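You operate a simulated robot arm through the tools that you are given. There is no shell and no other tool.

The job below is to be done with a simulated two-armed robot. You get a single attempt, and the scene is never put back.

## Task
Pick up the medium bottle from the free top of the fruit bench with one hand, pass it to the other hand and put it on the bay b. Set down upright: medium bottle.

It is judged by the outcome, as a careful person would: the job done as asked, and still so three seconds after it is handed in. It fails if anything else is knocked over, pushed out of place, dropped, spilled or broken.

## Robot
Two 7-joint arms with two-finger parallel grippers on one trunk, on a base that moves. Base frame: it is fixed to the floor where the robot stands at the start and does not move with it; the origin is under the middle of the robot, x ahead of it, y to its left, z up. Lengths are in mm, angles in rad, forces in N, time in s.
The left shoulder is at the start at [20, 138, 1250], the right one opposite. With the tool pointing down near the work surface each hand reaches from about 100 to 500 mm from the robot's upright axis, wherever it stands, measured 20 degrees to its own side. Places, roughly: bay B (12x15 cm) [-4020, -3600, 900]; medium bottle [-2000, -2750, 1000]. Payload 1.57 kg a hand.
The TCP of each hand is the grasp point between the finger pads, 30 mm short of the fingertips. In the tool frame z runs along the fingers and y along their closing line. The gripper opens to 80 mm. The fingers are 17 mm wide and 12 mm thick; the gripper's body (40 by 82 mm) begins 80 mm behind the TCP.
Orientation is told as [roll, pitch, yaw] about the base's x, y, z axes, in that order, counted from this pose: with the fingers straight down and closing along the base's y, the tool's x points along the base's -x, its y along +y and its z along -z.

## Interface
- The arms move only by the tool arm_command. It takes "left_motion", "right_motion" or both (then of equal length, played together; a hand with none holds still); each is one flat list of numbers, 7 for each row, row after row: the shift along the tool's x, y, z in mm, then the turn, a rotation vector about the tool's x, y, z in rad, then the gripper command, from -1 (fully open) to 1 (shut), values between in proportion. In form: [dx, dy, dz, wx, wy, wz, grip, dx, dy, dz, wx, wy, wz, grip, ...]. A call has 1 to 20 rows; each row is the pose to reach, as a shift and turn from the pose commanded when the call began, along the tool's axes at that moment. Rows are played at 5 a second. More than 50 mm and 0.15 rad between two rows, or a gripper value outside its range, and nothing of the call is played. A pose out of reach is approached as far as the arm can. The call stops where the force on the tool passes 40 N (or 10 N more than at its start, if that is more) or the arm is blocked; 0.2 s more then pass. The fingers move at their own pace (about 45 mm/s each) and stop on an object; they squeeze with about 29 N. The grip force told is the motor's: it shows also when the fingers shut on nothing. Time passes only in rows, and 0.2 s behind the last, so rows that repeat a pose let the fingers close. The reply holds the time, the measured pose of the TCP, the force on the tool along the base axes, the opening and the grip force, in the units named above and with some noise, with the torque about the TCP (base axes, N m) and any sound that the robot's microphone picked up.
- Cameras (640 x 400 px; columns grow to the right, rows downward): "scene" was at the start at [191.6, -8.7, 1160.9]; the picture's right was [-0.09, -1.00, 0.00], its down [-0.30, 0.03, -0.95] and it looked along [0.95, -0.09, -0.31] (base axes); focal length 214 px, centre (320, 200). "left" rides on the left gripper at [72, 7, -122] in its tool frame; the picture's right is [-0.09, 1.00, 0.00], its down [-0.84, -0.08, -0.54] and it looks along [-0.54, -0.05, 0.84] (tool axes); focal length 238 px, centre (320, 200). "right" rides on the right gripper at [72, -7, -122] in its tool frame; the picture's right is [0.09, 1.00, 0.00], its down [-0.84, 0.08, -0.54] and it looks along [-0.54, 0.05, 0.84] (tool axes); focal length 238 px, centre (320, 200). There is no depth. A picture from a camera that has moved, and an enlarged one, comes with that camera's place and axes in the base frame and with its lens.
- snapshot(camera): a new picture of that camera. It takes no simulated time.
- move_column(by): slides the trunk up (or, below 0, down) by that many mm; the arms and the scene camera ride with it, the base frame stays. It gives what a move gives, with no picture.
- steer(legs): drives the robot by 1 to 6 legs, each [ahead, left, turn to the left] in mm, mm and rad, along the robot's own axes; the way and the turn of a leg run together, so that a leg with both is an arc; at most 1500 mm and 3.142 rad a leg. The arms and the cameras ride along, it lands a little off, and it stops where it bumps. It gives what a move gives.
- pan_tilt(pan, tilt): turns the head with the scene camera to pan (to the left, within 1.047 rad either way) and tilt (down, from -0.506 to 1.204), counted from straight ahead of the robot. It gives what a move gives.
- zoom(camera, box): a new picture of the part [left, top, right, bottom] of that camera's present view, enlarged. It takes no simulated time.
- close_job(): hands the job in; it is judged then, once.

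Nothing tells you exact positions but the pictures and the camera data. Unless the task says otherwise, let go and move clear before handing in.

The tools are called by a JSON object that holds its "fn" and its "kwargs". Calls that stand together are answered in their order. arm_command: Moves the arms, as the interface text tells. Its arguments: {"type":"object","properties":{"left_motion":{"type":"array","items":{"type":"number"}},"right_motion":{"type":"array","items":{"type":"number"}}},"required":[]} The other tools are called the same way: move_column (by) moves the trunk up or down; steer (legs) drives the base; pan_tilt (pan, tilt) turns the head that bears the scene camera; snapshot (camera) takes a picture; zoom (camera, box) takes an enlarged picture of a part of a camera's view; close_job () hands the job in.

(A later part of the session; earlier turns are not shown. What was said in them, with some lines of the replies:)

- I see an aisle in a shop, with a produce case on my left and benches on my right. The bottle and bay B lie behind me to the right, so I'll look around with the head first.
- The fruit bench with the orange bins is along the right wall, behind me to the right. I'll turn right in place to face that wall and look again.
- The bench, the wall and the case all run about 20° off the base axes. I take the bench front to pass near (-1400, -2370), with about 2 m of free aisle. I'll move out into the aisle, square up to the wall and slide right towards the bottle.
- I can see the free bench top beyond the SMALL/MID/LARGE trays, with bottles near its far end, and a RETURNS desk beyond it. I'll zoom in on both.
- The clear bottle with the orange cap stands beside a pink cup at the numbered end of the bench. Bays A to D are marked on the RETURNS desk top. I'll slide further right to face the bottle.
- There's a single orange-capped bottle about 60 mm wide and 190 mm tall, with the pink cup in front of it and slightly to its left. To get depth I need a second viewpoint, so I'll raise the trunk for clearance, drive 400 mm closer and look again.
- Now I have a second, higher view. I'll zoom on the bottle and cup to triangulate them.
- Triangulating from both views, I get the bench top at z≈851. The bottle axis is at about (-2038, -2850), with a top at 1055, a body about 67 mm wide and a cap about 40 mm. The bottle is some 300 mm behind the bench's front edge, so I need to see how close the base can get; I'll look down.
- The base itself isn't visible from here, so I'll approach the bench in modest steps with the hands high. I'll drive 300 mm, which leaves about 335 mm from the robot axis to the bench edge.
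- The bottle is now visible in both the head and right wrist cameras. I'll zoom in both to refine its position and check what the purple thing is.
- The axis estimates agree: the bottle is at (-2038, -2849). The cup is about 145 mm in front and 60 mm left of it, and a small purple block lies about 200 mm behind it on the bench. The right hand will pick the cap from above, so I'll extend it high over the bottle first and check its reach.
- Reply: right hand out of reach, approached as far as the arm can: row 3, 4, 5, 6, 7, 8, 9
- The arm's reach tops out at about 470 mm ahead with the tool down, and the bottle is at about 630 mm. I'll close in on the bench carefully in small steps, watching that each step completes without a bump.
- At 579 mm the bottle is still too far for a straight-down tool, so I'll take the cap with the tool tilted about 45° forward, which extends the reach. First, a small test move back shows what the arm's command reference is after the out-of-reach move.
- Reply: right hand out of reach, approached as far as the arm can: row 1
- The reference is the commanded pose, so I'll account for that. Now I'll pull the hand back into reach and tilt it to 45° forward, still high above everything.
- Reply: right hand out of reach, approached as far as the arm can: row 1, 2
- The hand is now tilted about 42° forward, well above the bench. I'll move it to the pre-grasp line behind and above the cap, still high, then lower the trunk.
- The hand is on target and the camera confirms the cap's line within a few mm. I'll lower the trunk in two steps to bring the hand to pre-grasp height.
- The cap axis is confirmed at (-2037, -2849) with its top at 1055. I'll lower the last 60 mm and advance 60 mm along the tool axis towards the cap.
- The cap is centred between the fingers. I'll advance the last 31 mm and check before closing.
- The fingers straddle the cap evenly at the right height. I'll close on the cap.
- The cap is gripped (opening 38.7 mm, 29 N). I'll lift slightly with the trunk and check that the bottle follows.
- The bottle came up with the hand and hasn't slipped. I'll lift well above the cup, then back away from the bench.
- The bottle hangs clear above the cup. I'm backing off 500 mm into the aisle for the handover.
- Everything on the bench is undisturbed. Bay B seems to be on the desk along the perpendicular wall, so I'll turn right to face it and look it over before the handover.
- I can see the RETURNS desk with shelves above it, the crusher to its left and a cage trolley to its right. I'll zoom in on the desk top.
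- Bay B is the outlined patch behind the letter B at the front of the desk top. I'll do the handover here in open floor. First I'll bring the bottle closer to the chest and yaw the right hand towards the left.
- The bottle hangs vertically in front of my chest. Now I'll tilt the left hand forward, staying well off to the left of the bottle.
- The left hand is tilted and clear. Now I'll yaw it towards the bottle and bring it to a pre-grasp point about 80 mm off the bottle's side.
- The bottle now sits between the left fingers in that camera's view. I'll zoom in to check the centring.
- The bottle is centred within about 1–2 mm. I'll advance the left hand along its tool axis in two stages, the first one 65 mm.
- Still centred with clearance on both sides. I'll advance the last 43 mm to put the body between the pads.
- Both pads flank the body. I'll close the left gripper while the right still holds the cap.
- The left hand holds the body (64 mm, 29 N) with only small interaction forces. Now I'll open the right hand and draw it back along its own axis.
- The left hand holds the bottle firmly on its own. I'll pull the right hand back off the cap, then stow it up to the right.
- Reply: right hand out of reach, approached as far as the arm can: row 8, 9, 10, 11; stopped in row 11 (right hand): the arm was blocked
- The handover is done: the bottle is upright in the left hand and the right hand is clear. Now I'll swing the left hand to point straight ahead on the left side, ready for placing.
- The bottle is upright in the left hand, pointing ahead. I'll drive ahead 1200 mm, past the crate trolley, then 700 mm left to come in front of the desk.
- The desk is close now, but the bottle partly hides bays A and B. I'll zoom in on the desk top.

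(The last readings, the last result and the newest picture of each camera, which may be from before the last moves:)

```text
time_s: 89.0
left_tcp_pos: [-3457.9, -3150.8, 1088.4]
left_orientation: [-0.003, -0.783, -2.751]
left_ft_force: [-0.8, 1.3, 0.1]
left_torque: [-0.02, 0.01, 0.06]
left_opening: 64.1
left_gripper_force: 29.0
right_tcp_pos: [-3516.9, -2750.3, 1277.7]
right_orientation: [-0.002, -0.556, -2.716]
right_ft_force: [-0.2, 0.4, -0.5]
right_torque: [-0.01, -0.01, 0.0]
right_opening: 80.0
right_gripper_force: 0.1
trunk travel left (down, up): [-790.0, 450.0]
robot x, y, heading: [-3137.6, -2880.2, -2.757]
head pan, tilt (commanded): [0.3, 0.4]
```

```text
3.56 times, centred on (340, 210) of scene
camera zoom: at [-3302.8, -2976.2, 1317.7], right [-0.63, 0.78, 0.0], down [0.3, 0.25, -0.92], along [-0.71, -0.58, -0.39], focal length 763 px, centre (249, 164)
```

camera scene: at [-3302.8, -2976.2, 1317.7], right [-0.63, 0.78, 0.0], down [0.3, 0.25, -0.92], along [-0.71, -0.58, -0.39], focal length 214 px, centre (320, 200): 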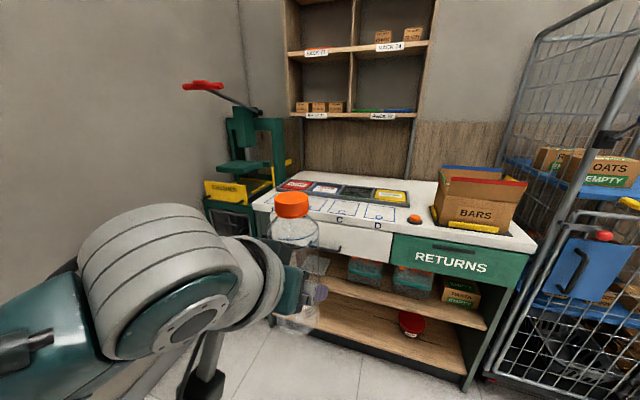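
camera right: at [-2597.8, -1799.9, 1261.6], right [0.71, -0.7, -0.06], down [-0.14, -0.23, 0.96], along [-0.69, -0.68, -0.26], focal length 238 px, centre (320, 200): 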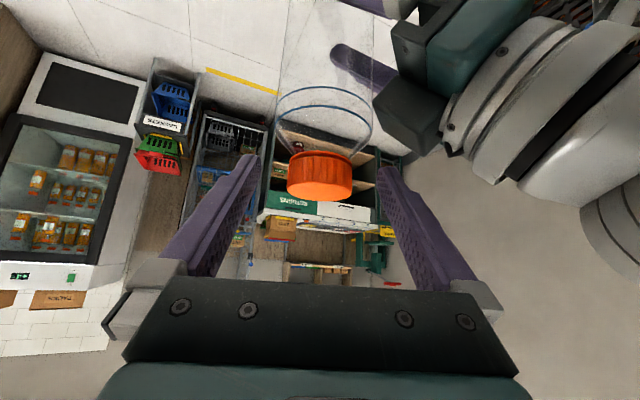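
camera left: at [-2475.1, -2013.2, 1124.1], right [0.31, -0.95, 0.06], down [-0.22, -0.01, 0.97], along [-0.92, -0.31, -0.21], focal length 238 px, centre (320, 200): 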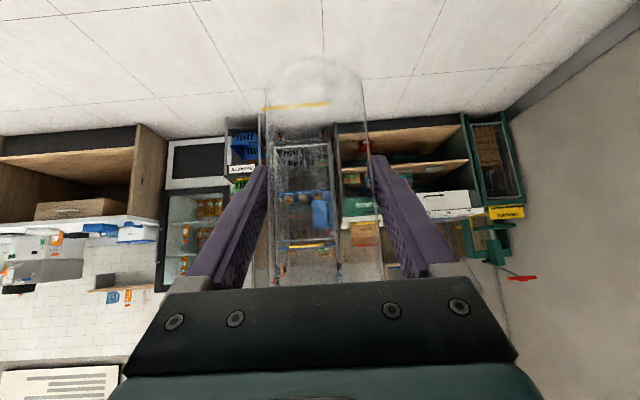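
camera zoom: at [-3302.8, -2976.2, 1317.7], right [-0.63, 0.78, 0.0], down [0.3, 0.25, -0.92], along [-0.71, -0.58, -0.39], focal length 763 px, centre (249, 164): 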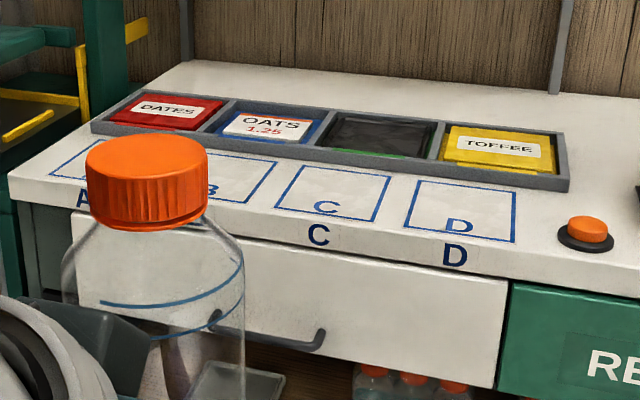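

Bay B's centre works out at about (-4021, -3605) on a desk top at z≈900, which matches the given place. The bay is roughly 90 mm behind the desk's front edge, with a tray of packets behind it. I'll tuck the right hand further back and slide left to line up.

{"fn": "arm_command", "kwargs": {"right_motion": [10.6, 0, -6.6, 0, 0.1125, 0, -1, 21.2, 0, -13.2, 0, 0.225, 0, -1, 31.9, 0, -19.8, 0, 0.3375, 0, -1, 42.5, 0, -26.4, 0, 0.45, 0, -1]}}

{"fn": "steer", "kwargs": {"legs": [[0, 210, 0]]}}

{"fn": "pan_tilt", "kwargs": {"pan": 0.0, "tilt": 0.4}}

{"fn": "snapshot", "kwargs": {"camera": "scene"}}

{"fn": "snapshot", "kwargs": {"camera": "left"}}

```text
time_s: 90.2
left_tcp_pos: [-3457.8, -3150.9, 1088.0]
left_orientation: [-0.001, -0.784, -2.752]
left_ft_force: [0.2, 0.7, -0.5]
left_torque: [-0.01, 0.01, 0.0]
left_opening: 64.2
left_gripper_force: 29.4
right_tcp_pos: [-3450.7, -2718.4, 1247.3]
right_orientation: [-0.031, 0.036, -2.69]
right_ft_force: [0.4, -0.3, -0.3]
right_torque: [0.03, 0.0, 0.0]
right_opening: 80.5
right_gripper_force: 0.0
trunk travel left (down, up): [-790.0, 450.0]
robot x, y, heading: [-3135.0, -2879.9, -2.757]
head pan, tilt (commanded): [0.3, 0.4]
stopped in row 4 (right hand): the arm was blocked; the commanded pose is now the measured one
```

```text
time_s: 91.9
left_tcp_pos: [-3378.5, -3344.7, 1088.3]
left_orientation: [-0.001, -0.783, -2.751]
left_ft_force: [-0.3, 0.3, -0.5]
left_torque: [0.01, 0.01, -0.02]
left_opening: 64.0
left_gripper_force: 29.1
right_tcp_pos: [-3371.9, -2914.9, 1247.2]
right_orientation: [-0.032, 0.036, -2.688]
right_ft_force: [-0.2, -0.6, 0.0]
right_torque: [0.02, 0.0, -0.02]
right_opening: 80.0
right_gripper_force: 0.1
trunk travel left (down, up): [-790.0, 450.0]
robot x, y, heading: [-3053.3, -3074.7, -2.755]
head pan, tilt (commanded): [0.3, 0.4]
```

```text
time_s: 92.7
left_tcp_pos: [-3377.3, -3344.3, 1087.9]
left_orientation: [-0.002, -0.784, -2.75]
left_ft_force: [-0.5, -0.4, -0.4]
left_torque: [0.01, 0.04, 0.0]
left_opening: 63.9
left_gripper_force: 28.7
right_tcp_pos: [-3372.3, -2914.1, 1247.4]
right_orientation: [-0.03, 0.041, -2.688]
right_ft_force: [1.1, 0.8, -0.4]
right_torque: [-0.04, -0.01, 0.01]
right_opening: 79.9
right_gripper_force: 0.1
trunk travel left (down, up): [-790.0, 450.0]
robot x, y, heading: [-3056.4, -3073.0, -2.755]
head pan, tilt (commanded): [0.0, 0.4]
```

```text
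taken
camera scene: at [-3238.4, -3146.5, 1317.7], right [-0.38, 0.93, 0.0], down [0.36, 0.15, -0.92], along [-0.85, -0.35, -0.39], focal length 214 px, centre (320, 200)
```

scene: 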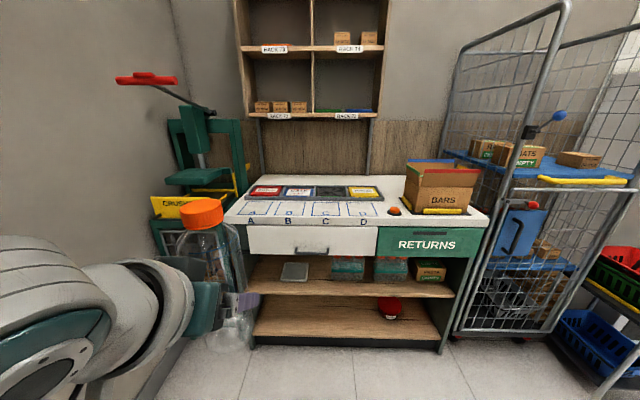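

```text
taken
camera left: at [-3249.4, -3298.1, 1124.0], right [0.32, -0.95, 0.06], down [-0.22, -0.01, 0.97], along [-0.92, -0.32, -0.21], focal length 238 px, centre (320, 200)
```

left: 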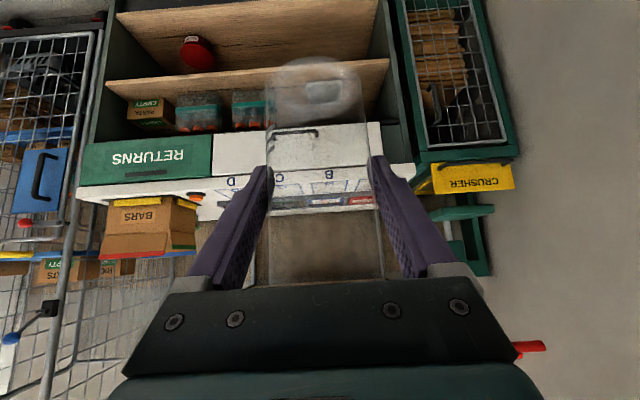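

Bays A to D are all in view now. I'll zoom in for an accurate location of bay B.

{"fn": "zoom", "kwargs": {"camera": "scene", "box": [220, 170, 400, 250]}}

```text
3.56 times, centred on (310, 210) of scene
camera zoom: at [-3238.4, -3146.5, 1317.7], right [-0.38, 0.93, 0.0], down [0.36, 0.15, -0.92], along [-0.85, -0.35, -0.39], focal length 763 px, centre (356, 164)
```

zoom: 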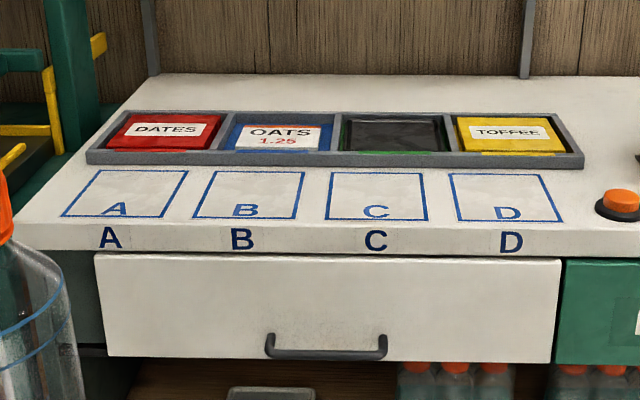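

Bay B's centre is refined to (-4017, -3607), which is 684 mm straight ahead of the bottle. I'll drive 450 mm, then recheck before the final approach.

{"fn": "steer", "kwargs": {"legs": [[450, 0, 0]]}}

{"fn": "pan_tilt", "kwargs": {"pan": 0.15, "tilt": 0.6}}

{"fn": "snapshot", "kwargs": {"camera": "scene"}}

{"fn": "snapshot", "kwargs": {"camera": "left"}}

{"fn": "snapshot", "kwargs": {"camera": "right"}}

```text
time_s: 95.4
left_tcp_pos: [-3800.2, -3513.9, 1087.0]
left_orientation: [-0.002, -0.785, -2.754]
left_ft_force: [0.9, 0.2, 0.0]
left_torque: [-0.01, -0.02, -0.02]
left_opening: 64.0
left_gripper_force: 28.8
right_tcp_pos: [-3792.9, -3082.2, 1247.1]
right_orientation: [-0.031, 0.038, -2.691]
right_ft_force: [-0.5, 0.4, -0.3]
right_torque: [0.03, 0.01, 0.02]
right_opening: 80.0
right_gripper_force: 0.1
trunk travel left (down, up): [-790.0, 450.0]
robot x, y, heading: [-3481.2, -3243.0, -2.762]
head pan, tilt (commanded): [0.0, 0.4]
```

```text
time_s: 96.1
left_tcp_pos: [-3799.9, -3514.0, 1087.4]
left_orientation: [-0.003, -0.784, -2.754]
left_ft_force: [-0.5, -0.4, 0.0]
left_torque: [-0.01, 0.0, -0.03]
left_opening: 64.2
left_gripper_force: 29.2
right_tcp_pos: [-3792.2, -3082.8, 1246.7]
right_orientation: [-0.031, 0.041, -2.688]
right_ft_force: [-0.5, -1.0, 0.4]
right_torque: [0.04, 0.01, -0.01]
right_opening: 79.8
right_gripper_force: 0.1
trunk travel left (down, up): [-790.0, 450.0]
robot x, y, heading: [-3477.3, -3243.5, -2.759]
head pan, tilt (commanded): [0.15, 0.6]
```

```text
taken
camera scene: at [-3649.6, -3326.0, 1299.5], right [-0.51, 0.86, 0.0], down [0.49, 0.29, -0.83], along [-0.71, -0.42, -0.56], focal length 214 px, centre (320, 200)
```

scene: 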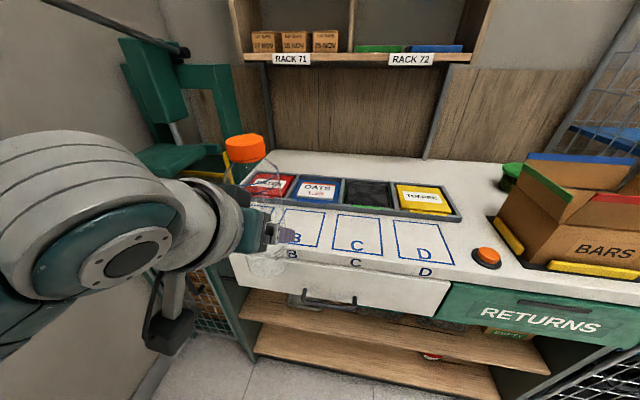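

```text
taken
camera left: at [-3670.7, -3467.3, 1124.0], right [0.31, -0.95, 0.06], down [-0.22, -0.01, 0.97], along [-0.92, -0.32, -0.21], focal length 238 px, centre (320, 200)
```

left: 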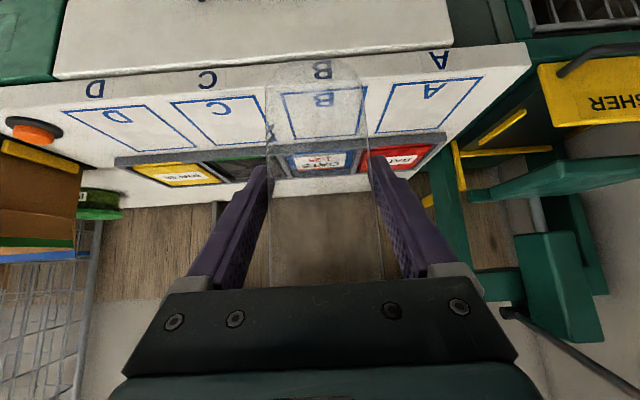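

```text
taken
camera right: at [-3733.6, -3050.7, 1370.8], right [0.52, -0.85, -0.03], down [-0.73, -0.46, 0.51], along [-0.44, -0.24, -0.86], focal length 238 px, centre (320, 200)
```

right: 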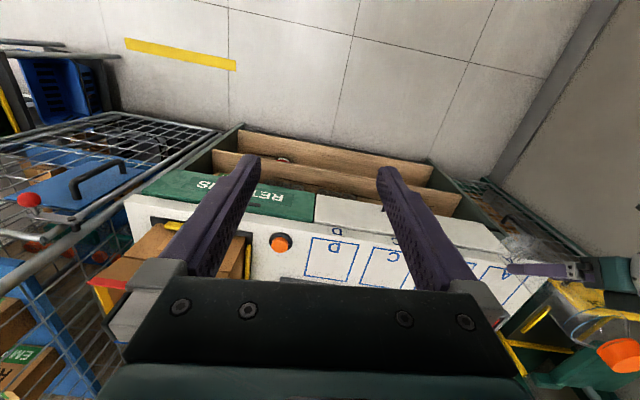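

{"fn": "zoom", "kwargs": {"camera": "left", "box": [240, 50, 400, 180]}}

{"fn": "zoom", "kwargs": {"camera": "scene", "box": [220, 170, 470, 290]}}

```text
3.08 times, centred on (320, 115) of left
camera zoom: at [-3670.7, -3467.3, 1124.0], right [0.31, -0.95, 0.06], down [-0.22, -0.01, 0.97], along [-0.92, -0.32, -0.21], focal length 733 px, centre (320, 462)
```

zoom: 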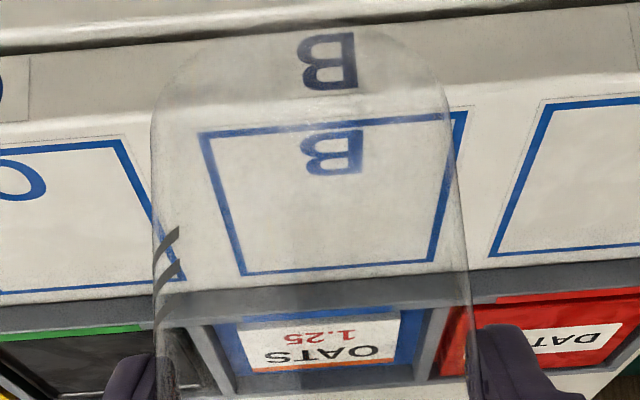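

```text
2.56 times, centred on (345, 230) of scene
camera zoom: at [-3649.6, -3326.0, 1299.5], right [-0.51, 0.86, 0.0], down [0.49, 0.29, -0.83], along [-0.71, -0.42, -0.56], focal length 549 px, centre (256, 123)
```

zoom: 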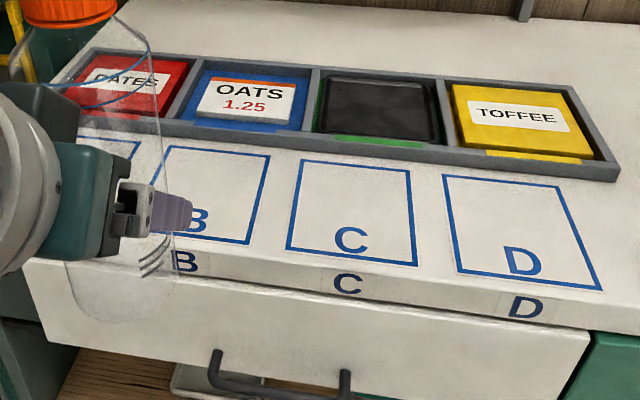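

Three views agree: bay B's centre is at (-4015.5, -3606.5) with the desk at z=900. The crusher's lever is well to the left of my arm's path. I'll drive the last 228 mm with the bottle still 115 mm above the desk.

{"fn": "steer", "kwargs": {"legs": [[225, 5, 0]]}}

{"fn": "snapshot", "kwargs": {"camera": "scene"}}

{"fn": "snapshot", "kwargs": {"camera": "left"}}

{"fn": "snapshot", "kwargs": {"camera": "right"}}

```text
time_s: 97.8
left_tcp_pos: [-4008.3, -3603.5, 1087.5]
left_orientation: [-0.001, -0.781, -2.755]
left_ft_force: [-0.4, -0.3, 0.0]
left_torque: [0.0, 0.01, -0.01]
left_opening: 64.2
left_gripper_force: 29.6
right_tcp_pos: [-4000.2, -3171.9, 1247.5]
right_orientation: [-0.032, 0.039, -2.69]
right_ft_force: [-0.9, 0.0, -0.3]
right_torque: [-0.03, -0.02, 0.0]
right_opening: 80.2
right_gripper_force: 0.1
trunk travel left (down, up): [-790.0, 450.0]
robot x, y, heading: [-3686.9, -3333.3, -2.759]
head pan, tilt (commanded): [0.15, 0.6]
```

```text
taken
camera scene: at [-3857.4, -3415.1, 1299.4], right [-0.51, 0.86, 0.0], down [0.49, 0.29, -0.83], along [-0.71, -0.42, -0.56], focal length 214 px, centre (320, 200)
```

scene: 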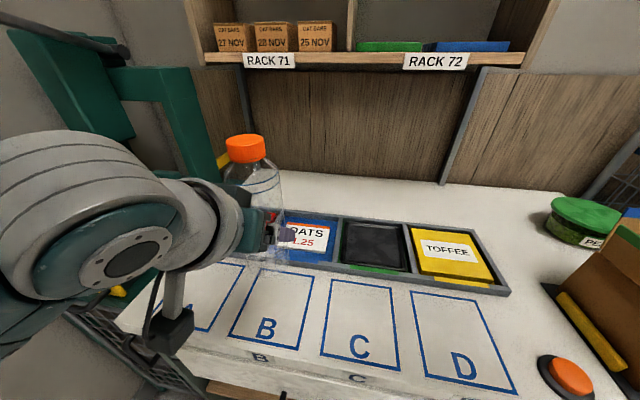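

```text
taken
camera left: at [-3878.4, -3556.3, 1123.9], right [0.32, -0.95, 0.06], down [-0.22, -0.01, 0.97], along [-0.92, -0.32, -0.22], focal length 238 px, centre (320, 200)
```

left: 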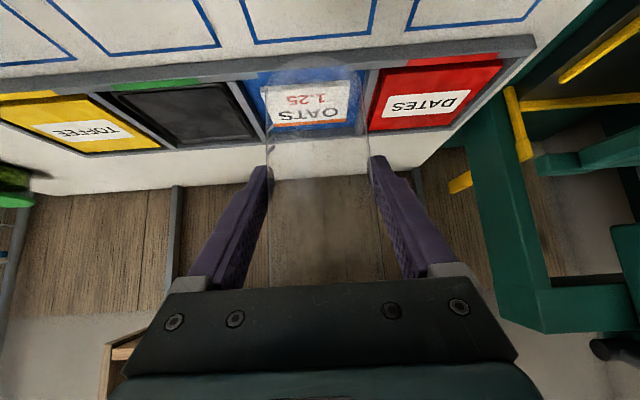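

```text
taken
camera right: at [-3941.6, -3139.9, 1370.8], right [0.52, -0.85, -0.03], down [-0.73, -0.46, 0.51], along [-0.45, -0.24, -0.86], focal length 238 px, centre (320, 200)
```

right: 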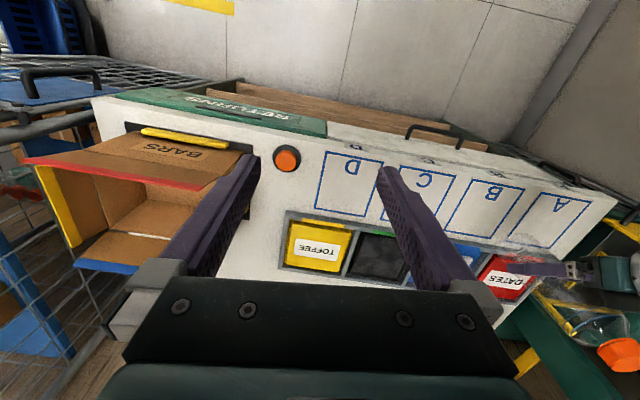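

The bottle axis reads (-4014, -3606), right over bay B's centre. I'll lower the trunk 100 mm, leaving about 15 mm to the desk, and check.

{"fn": "move_column", "kwargs": {"by": -100}}

{"fn": "snapshot", "kwargs": {"camera": "scene"}}

{"fn": "snapshot", "kwargs": {"camera": "left"}}

{"fn": "snapshot", "kwargs": {"camera": "right"}}

```text
time_s: 99.2
left_tcp_pos: [-4008.3, -3602.5, 987.9]
left_orientation: [-0.004, -0.782, -2.754]
left_ft_force: [0.1, 1.4, -0.1]
left_torque: [0.04, -0.01, 0.03]
left_opening: 63.9
left_gripper_force: 28.8
right_tcp_pos: [-4001.2, -3171.8, 1147.4]
right_orientation: [-0.031, 0.041, -2.69]
right_ft_force: [-0.1, 0.3, -0.5]
right_torque: [-0.01, -0.01, 0.02]
right_opening: 80.2
right_gripper_force: 0.0
trunk travel left (down, up): [-690.0, 550.0]
robot x, y, heading: [-3690.6, -3332.5, -2.763]
head pan, tilt (commanded): [0.15, 0.6]
```

```text
taken
camera scene: at [-3857.5, -3415.2, 1199.5], right [-0.51, 0.86, 0.0], down [0.49, 0.29, -0.83], along [-0.71, -0.42, -0.56], focal length 214 px, centre (320, 200)
```

scene: 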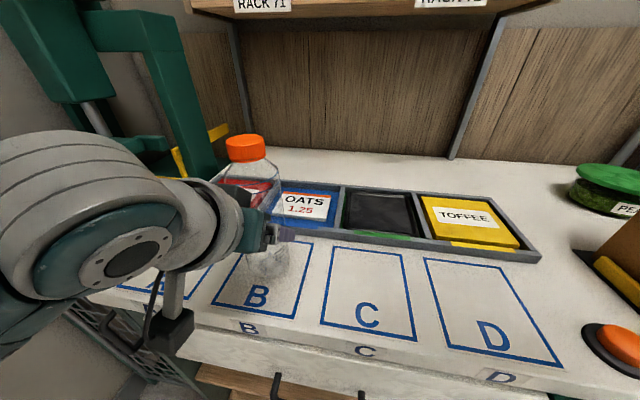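

```text
taken
camera left: at [-3878.5, -3556.3, 1023.9], right [0.32, -0.95, 0.06], down [-0.22, -0.01, 0.97], along [-0.92, -0.32, -0.22], focal length 238 px, centre (320, 200)
```

left: 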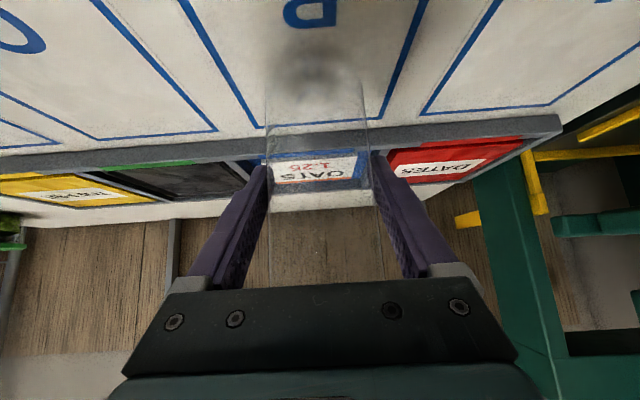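

```text
taken
camera right: at [-3941.6, -3139.8, 1270.8], right [0.52, -0.85, -0.03], down [-0.73, -0.46, 0.51], along [-0.45, -0.24, -0.86], focal length 238 px, centre (320, 200)
```

right: 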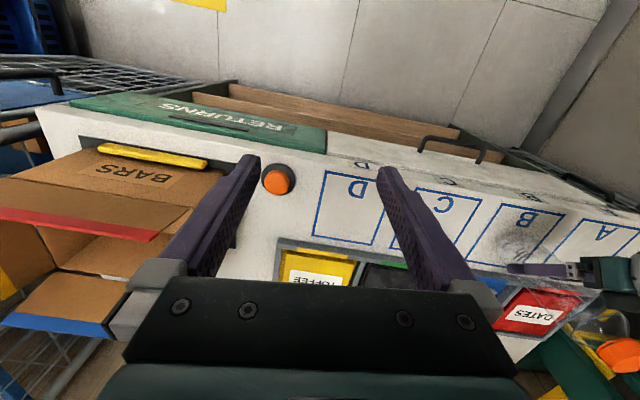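

{"fn": "zoom", "kwargs": {"camera": "scene", "box": [190, 120, 340, 340]}}

{"fn": "zoom", "kwargs": {"camera": "left", "box": [200, 0, 420, 180]}}

{"fn": "zoom", "kwargs": {"camera": "right", "box": [440, 170, 640, 380]}}

```text
1.82 times, centred on (265, 230) of scene
camera zoom: at [-3857.5, -3415.2, 1199.5], right [-0.51, 0.86, 0.0], down [0.49, 0.29, -0.83], along [-0.71, -0.42, -0.56], focal length 390 px, centre (420, 146)
```

zoom: 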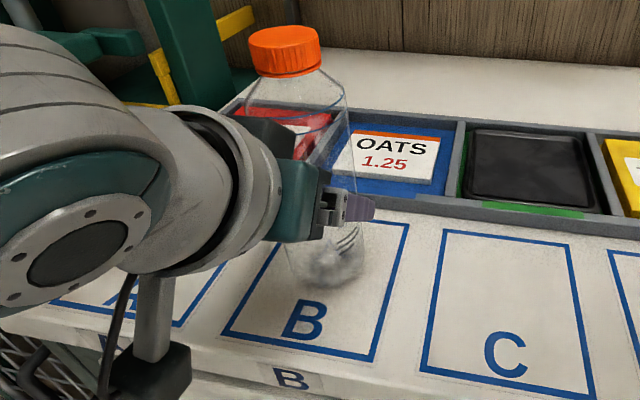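

```text
2.22 times, centred on (310, 90) of left
camera zoom: at [-3878.5, -3556.3, 1023.9], right [0.32, -0.95, 0.06], down [-0.22, -0.01, 0.97], along [-0.92, -0.32, -0.22], focal length 530 px, centre (342, 444)
```

zoom: 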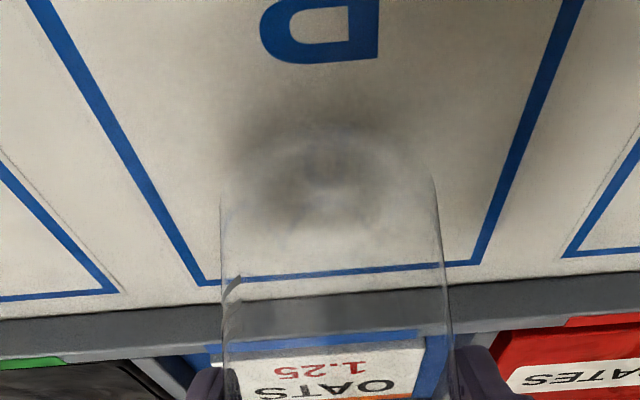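

```text
1.90 times, centred on (540, 275) of right
camera zoom: at [-3941.6, -3139.8, 1270.8], right [0.52, -0.85, -0.03], down [-0.73, -0.46, 0.51], along [-0.45, -0.24, -0.86], focal length 454 px, centre (-99, 57)
```

zoom: 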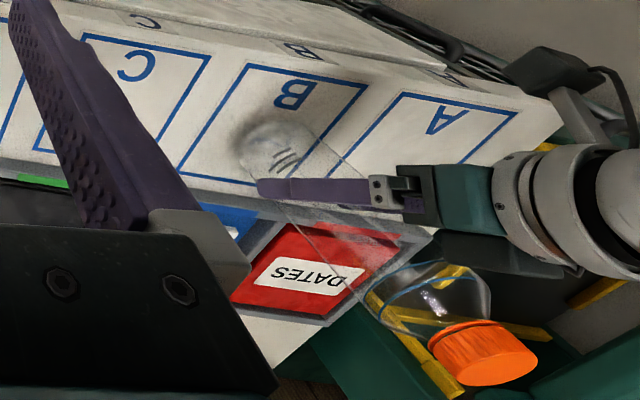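

The bottle base is inside bay B's outline with a small gap above the desk. I'll lower gently with the arm in small steps, watching the force for contact.

{"fn": "arm_command", "kwargs": {"left_motion": [1.4, 0, 1.4, 0, 0, 0, 1, 2.8, 0, 2.8, 0, 0, 0, 1, 4.2, 0, 4.3, 0, 0, 0, 1, 5.6, 0, 5.7, 0, 0, 0, 1, 7, 0, 7.1, 0, 0, 0, 1]}}

{"fn": "zoom", "kwargs": {"camera": "scene", "box": [190, 120, 340, 340]}}

```text
time_s: 100.4
left_tcp_pos: [-4008.3, -3602.1, 977.8]
left_orientation: [-0.001, -0.783, -2.753]
left_ft_force: [-0.1, 0.5, -0.4]
left_torque: [0.0, 0.02, 0.0]
left_opening: 64.4
left_gripper_force: 29.4
right_tcp_pos: [-4000.5, -3172.6, 1146.1]
right_orientation: [-0.03, 0.04, -2.691]
right_ft_force: [0.2, -0.3, -0.3]
right_torque: [0.02, -0.01, 0.01]
right_opening: 79.7
right_gripper_force: 0.1
trunk travel left (down, up): [-690.0, 550.0]
robot x, y, heading: [-3683.9, -3329.9, -2.76]
head pan, tilt (commanded): [0.15, 0.6]
```

```text
1.82 times, centred on (265, 230) of scene
camera zoom: at [-3857.4, -3415.2, 1199.4], right [-0.51, 0.86, 0.0], down [0.49, 0.29, -0.83], along [-0.71, -0.42, -0.56], focal length 390 px, centre (420, 146)
```

zoom: 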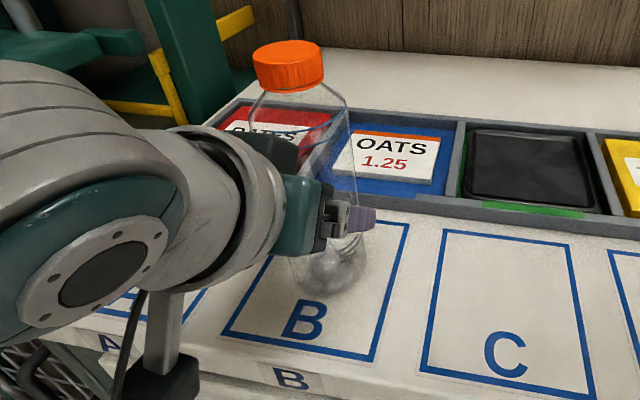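

{"fn": "arm_command", "kwargs": {"left_motion": [0.7, 0, 0.7, 0, 0, 0, 1, 1.4, 0, 1.4, 0, 0, 0, 1, 2.1, 0, 2.1, 0, 0, 0, 1, 2.8, 0, 2.8, 0, 0, 0, 1]}}

```text
time_s: 101.4
left_tcp_pos: [-4008.6, -3602.6, 974.4]
left_orientation: [0.0, -0.783, -2.755]
left_ft_force: [0.2, 0.6, 2.3]
left_torque: [-0.03, -0.04, 0.02]
left_opening: 64.1
left_gripper_force: 28.7
right_tcp_pos: [-4001.3, -3171.2, 1146.9]
right_orientation: [-0.032, 0.037, -2.689]
right_ft_force: [-1.3, -0.1, -0.6]
right_torque: [0.0, -0.02, 0.02]
right_opening: 80.0
right_gripper_force: 0.0
trunk travel left (down, up): [-690.0, 550.0]
robot x, y, heading: [-3688.4, -3330.2, -2.76]
head pan, tilt (commanded): [0.15, 0.6]
```

Vertical force has risen to about 2 N, so contact is beginning. I'll go 1–1.5 mm further to confirm.

{"fn": "arm_command", "kwargs": {"left_motion": [0.5, 0, 0.5, 0, 0, 0, 1, 1.0, 0, 1.0, 0, 0, 0, 1, 1.0, 0, 1.0, 0, 0, 0, 1]}}

{"fn": "zoom", "kwargs": {"camera": "scene", "box": [190, 120, 340, 340]}}

{"fn": "zoom", "kwargs": {"camera": "right", "box": [440, 170, 640, 380]}}

```text
time_s: 102.2
left_tcp_pos: [-4009.3, -3602.7, 973.2]
left_orientation: [-0.003, -0.787, -2.751]
left_ft_force: [3.6, 1.1, 13.8]
left_torque: [-0.12, -0.24, 0.03]
left_opening: 64.3
left_gripper_force: 29.2
right_tcp_pos: [-4001.3, -3172.7, 1146.4]
right_orientation: [-0.032, 0.039, -2.688]
right_ft_force: [0.7, 0.0, -0.5]
right_torque: [-0.04, -0.02, -0.01]
right_opening: 80.0
right_gripper_force: 0.0
trunk travel left (down, up): [-690.0, 550.0]
robot x, y, heading: [-3683.6, -3334.0, -2.762]
head pan, tilt (commanded): [0.15, 0.6]
```

```text
1.82 times, centred on (265, 230) of scene
camera zoom: at [-3857.6, -3415.6, 1199.7], right [-0.51, 0.86, 0.0], down [0.49, 0.29, -0.83], along [-0.71, -0.42, -0.56], focal length 390 px, centre (420, 146)
```

zoom: 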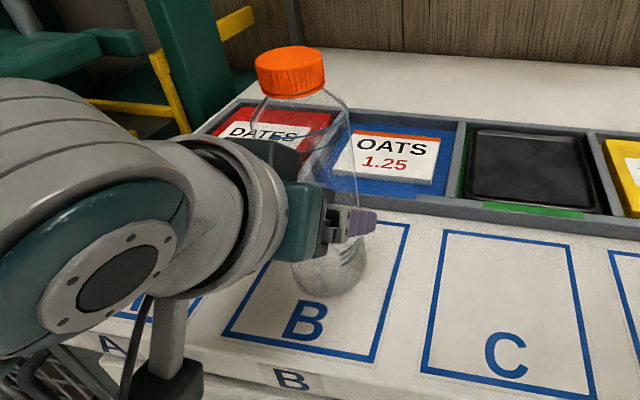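

```text
1.90 times, centred on (540, 275) of right
camera zoom: at [-3941.7, -3140.2, 1270.9], right [0.52, -0.85, -0.03], down [-0.73, -0.46, 0.51], along [-0.45, -0.24, -0.86], focal length 454 px, centre (-99, 57)
```

zoom: 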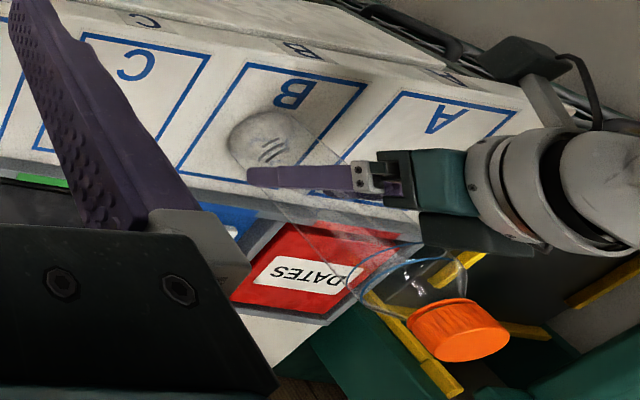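

Contact is firm at about 14 N, with the bottle centred in bay B. I'll relieve the pressure slightly, then open the fingers gently.

{"fn": "arm_command", "kwargs": {"left_motion": [-0.4, 0, -0.4, 0, 0, 0, 1, -0.6, 0, -0.6, 0, 0, 0, 1]}}

```text
time_s: 102.8
left_tcp_pos: [-4009.4, -3602.8, 974.0]
left_orientation: [-0.001, -0.786, -2.754]
left_ft_force: [0.1, -0.3, 12.3]
left_torque: [-0.15, 0.13, 0.01]
left_opening: 64.3
left_gripper_force: 28.7
right_tcp_pos: [-4001.5, -3171.9, 1146.7]
right_orientation: [-0.032, 0.037, -2.688]
right_ft_force: [-0.2, -0.1, 0.0]
right_torque: [-0.01, 0.04, -0.03]
right_opening: 80.0
right_gripper_force: 0.0
trunk travel left (down, up): [-690.0, 550.0]
robot x, y, heading: [-3687.0, -3332.0, -2.757]
head pan, tilt (commanded): [0.15, 0.6]
```

{"fn": "arm_command", "kwargs": {"left_motion": [-0.4, 0, -0.4, 0, 0, 0, 1, -0.7, 0, -0.7, 0, 0, 0, 1]}}

```text
time_s: 103.4
left_tcp_pos: [-4009.8, -3603.4, 973.6]
left_orientation: [-0.001, -0.782, -2.753]
left_ft_force: [-1.7, -0.4, 5.2]
left_torque: [-0.2, 0.25, -0.01]
left_opening: 63.9
left_gripper_force: 29.3
right_tcp_pos: [-4000.7, -3173.5, 1147.1]
right_orientation: [-0.031, 0.038, -2.689]
right_ft_force: [0.7, 0.5, 0.4]
right_torque: [-0.01, 0.01, 0.0]
right_opening: 80.1
right_gripper_force: 0.0
trunk travel left (down, up): [-690.0, 550.0]
robot x, y, heading: [-3689.6, -3331.1, -2.762]
head pan, tilt (commanded): [0.15, 0.6]
```

Pressure is down to about 5 N. Now I'll open the fingers slowly while holding position.

{"fn": "arm_command", "kwargs": {"left_motion": [0, 0, 0, 0, 0, 0, -0.64, 0, 0, 0, 0, 0, 0, -0.7, 0, 0, 0, 0, 0, 0, -0.8, 0, 0, 0, 0, 0, 0, -0.9, 0, 0, 0, 0, 0, 0, -1, 0, 0, 0, 0, 0, 0, -1, 0, 0, 0, 0, 0, 0, -1]}}

{"fn": "zoom", "kwargs": {"camera": "scene", "box": [190, 120, 340, 340]}}

{"fn": "snapshot", "kwargs": {"camera": "left"}}

{"fn": "zoom", "kwargs": {"camera": "right", "box": [440, 170, 640, 380]}}

```text
time_s: 105.0
left_tcp_pos: [-4008.6, -3602.2, 974.6]
left_orientation: [-0.001, -0.782, -2.752]
left_ft_force: [-1.2, 0.0, 0.1]
left_torque: [0.02, 0.01, -0.02]
left_opening: 79.9
left_gripper_force: 0.0
right_tcp_pos: [-4001.5, -3171.5, 1146.0]
right_orientation: [-0.031, 0.036, -2.69]
right_ft_force: [0.2, -0.8, 0.8]
right_torque: [0.04, 0.02, 0.01]
right_opening: 80.1
right_gripper_force: 0.1
trunk travel left (down, up): [-690.0, 550.0]
robot x, y, heading: [-3688.6, -3338.5, -2.761]
head pan, tilt (commanded): [0.15, 0.6]
```

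```text
1.82 times, centred on (265, 230) of scene
camera zoom: at [-3857.5, -3415.2, 1199.4], right [-0.51, 0.86, 0.0], down [0.49, 0.29, -0.83], along [-0.71, -0.42, -0.56], focal length 390 px, centre (420, 146)
```

zoom: 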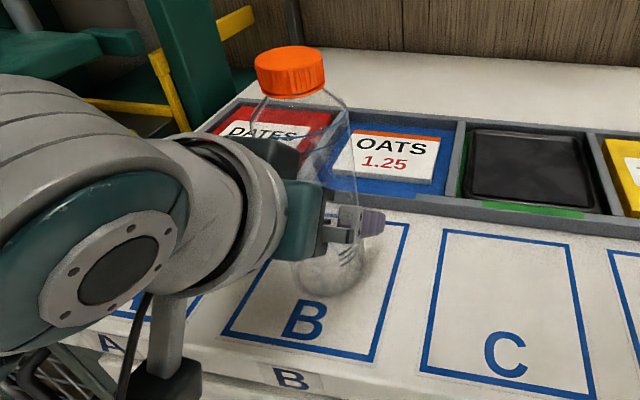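

```text
taken
camera left: at [-3878.7, -3556.2, 1010.5], right [0.32, -0.95, 0.06], down [-0.22, -0.01, 0.97], along [-0.92, -0.32, -0.22], focal length 238 px, centre (320, 200)
```

left: 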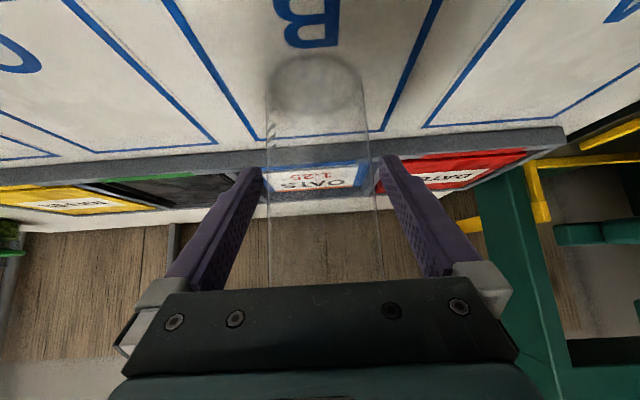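

```text
1.90 times, centred on (540, 275) of right
camera zoom: at [-3941.6, -3139.9, 1270.8], right [0.52, -0.85, -0.03], down [-0.73, -0.46, 0.51], along [-0.45, -0.24, -0.86], focal length 454 px, centre (-99, 57)
```

zoom: 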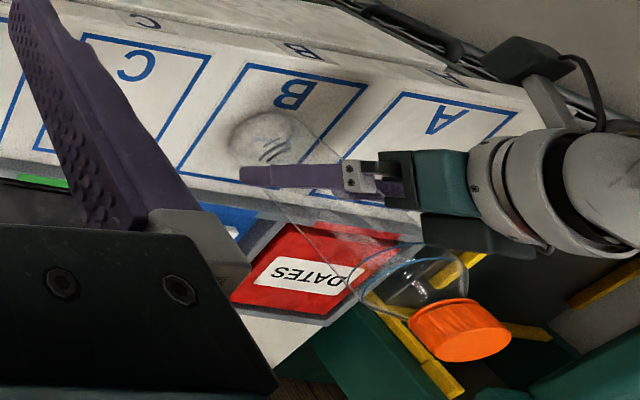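

The bottle stands free and upright in bay B, with even clearance to both fingers. I'll withdraw the left hand straight back along its axis, slowly.

{"fn": "arm_command", "kwargs": {"left_motion": [0, 0, -6, 0, 0, 0, -1, 0, 0, -14, 0, 0, 0, -1, 0, 0, -24, 0, 0, 0, -1, 0, 0, -34, 0, 0, 0, -1, 0, 0, -44, 0, 0, 0, -1, 0, 0, -54, 0, 0, 0, -1, 0, 0, -64, 0, 0, 0, -1, 0, 0, -76, 0, 0, 0, -1, 0, 0, -88, 0, 0, 0, -1, 0, 0, -100, 0, 0, 0, -1, 0, 0, -112, 0, 0, 0, -1]}}

{"fn": "snapshot", "kwargs": {"camera": "scene"}}

{"fn": "snapshot", "kwargs": {"camera": "left"}}

```text
time_s: 107.4
left_tcp_pos: [-3935.2, -3574.0, 1054.0]
left_orientation: [0.0, -0.784, -2.755]
left_ft_force: [-0.3, -0.1, 0.0]
left_torque: [0.04, 0.01, -0.01]
left_opening: 80.2
left_gripper_force: 0.1
right_tcp_pos: [-4000.4, -3171.6, 1145.7]
right_orientation: [-0.031, 0.04, -2.689]
right_ft_force: [0.2, 0.4, -0.5]
right_torque: [0.0, -0.01, -0.05]
right_opening: 79.9
right_gripper_force: 0.0
trunk travel left (down, up): [-690.0, 550.0]
robot x, y, heading: [-3686.5, -3336.1, -2.76]
head pan, tilt (commanded): [0.15, 0.6]
```

```text
taken
camera scene: at [-3857.4, -3415.2, 1199.4], right [-0.51, 0.86, 0.0], down [0.49, 0.29, -0.83], along [-0.71, -0.42, -0.56], focal length 214 px, centre (320, 200)
```

scene: 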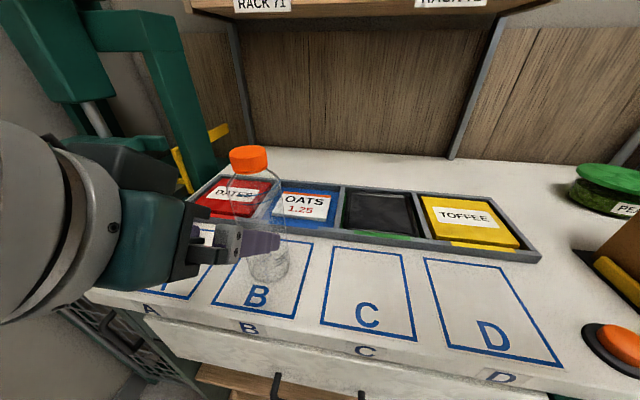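

```text
taken
camera left: at [-3805.5, -3527.0, 1090.3], right [0.32, -0.95, 0.06], down [-0.22, -0.01, 0.97], along [-0.92, -0.32, -0.21], focal length 238 px, centre (320, 200)
```

left: 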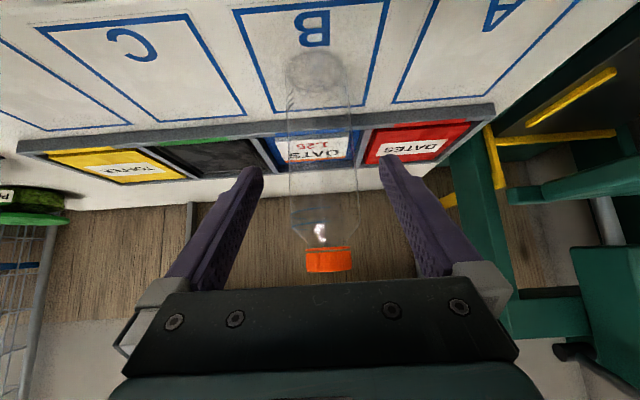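

The bottle is standing upright inside bay B's outline and the hand is off it. I'll back the robot straight away from the desk.

{"fn": "steer", "kwargs": {"legs": [[-450, 0, 0]]}}

{"fn": "pan_tilt", "kwargs": {"pan": 0.2, "tilt": 0.4}}

{"fn": "snapshot", "kwargs": {"camera": "scene"}}

{"fn": "zoom", "kwargs": {"camera": "scene", "box": [220, 130, 420, 260]}}

```text
time_s: 110.1
left_tcp_pos: [-3518.5, -3405.9, 1053.8]
left_orientation: [-0.002, -0.783, -2.751]
left_ft_force: [-0.3, 0.0, -0.8]
left_torque: [-0.02, 0.01, 0.02]
left_opening: 80.0
left_gripper_force: 0.0
right_tcp_pos: [-3583.5, -3004.5, 1147.7]
right_orientation: [-0.032, 0.038, -2.687]
right_ft_force: [0.6, -0.2, 0.4]
right_torque: [0.02, 0.0, -0.02]
right_opening: 80.0
right_gripper_force: 0.2
trunk travel left (down, up): [-690.0, 550.0]
robot x, y, heading: [-3266.1, -3162.3, -2.756]
head pan, tilt (commanded): [0.15, 0.6]
```

```text
time_s: 110.8
left_tcp_pos: [-3518.9, -3404.1, 1054.4]
left_orientation: [0.0, -0.782, -2.751]
left_ft_force: [-0.2, 0.4, 0.0]
left_torque: [-0.03, 0.0, 0.02]
left_opening: 80.1
left_gripper_force: 0.1
right_tcp_pos: [-3584.6, -3004.5, 1146.0]
right_orientation: [-0.031, 0.039, -2.686]
right_ft_force: [-0.5, -0.1, -0.5]
right_torque: [0.02, 0.0, 0.01]
right_opening: 79.7
right_gripper_force: 0.1
trunk travel left (down, up): [-690.0, 550.0]
robot x, y, heading: [-3271.8, -3163.9, -2.755]
head pan, tilt (commanded): [0.201, 0.4]
```

```text
taken
camera scene: at [-3441.6, -3253.3, 1217.6], right [-0.55, 0.83, 0.0], down [0.32, 0.22, -0.92], along [-0.77, -0.51, -0.39], focal length 214 px, centre (320, 200)
```

scene: 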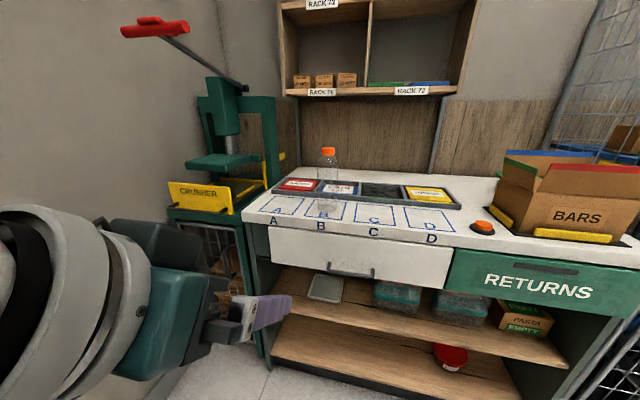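

```text
3.08 times, centred on (320, 195) of scene
camera zoom: at [-3441.6, -3253.3, 1217.6], right [-0.55, 0.83, 0.0], down [0.32, 0.22, -0.92], along [-0.77, -0.51, -0.39], focal length 660 px, centre (320, 215)
```

zoom: 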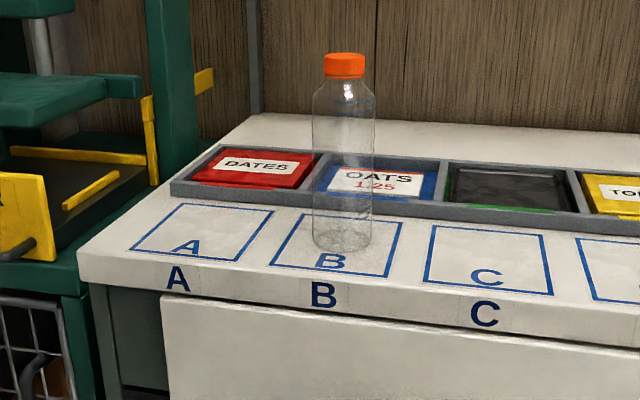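

The bottle is standing upright, centred inside bay B's outline. The packets, bench and other items look undisturbed, and both hands are empty and clear. I'm handing the job in.

{"fn": "close_job", "kwargs": {}}

```text
The job is handed in.
```

The medium bottle is standing upright inside the outline of bay B, and the job is handed in. I picked it up by the cap with the right hand and passed it in the air to the left hand. The left hand then set it down on the bay.

In my last pictures, the cup, the purple block, the crate and the packets on the desk looked undisturbed. Both hands were empty and the robot was backed away from the desk before I handed in. The hand-in gave no verdict, so I don't know yet how it was judged.
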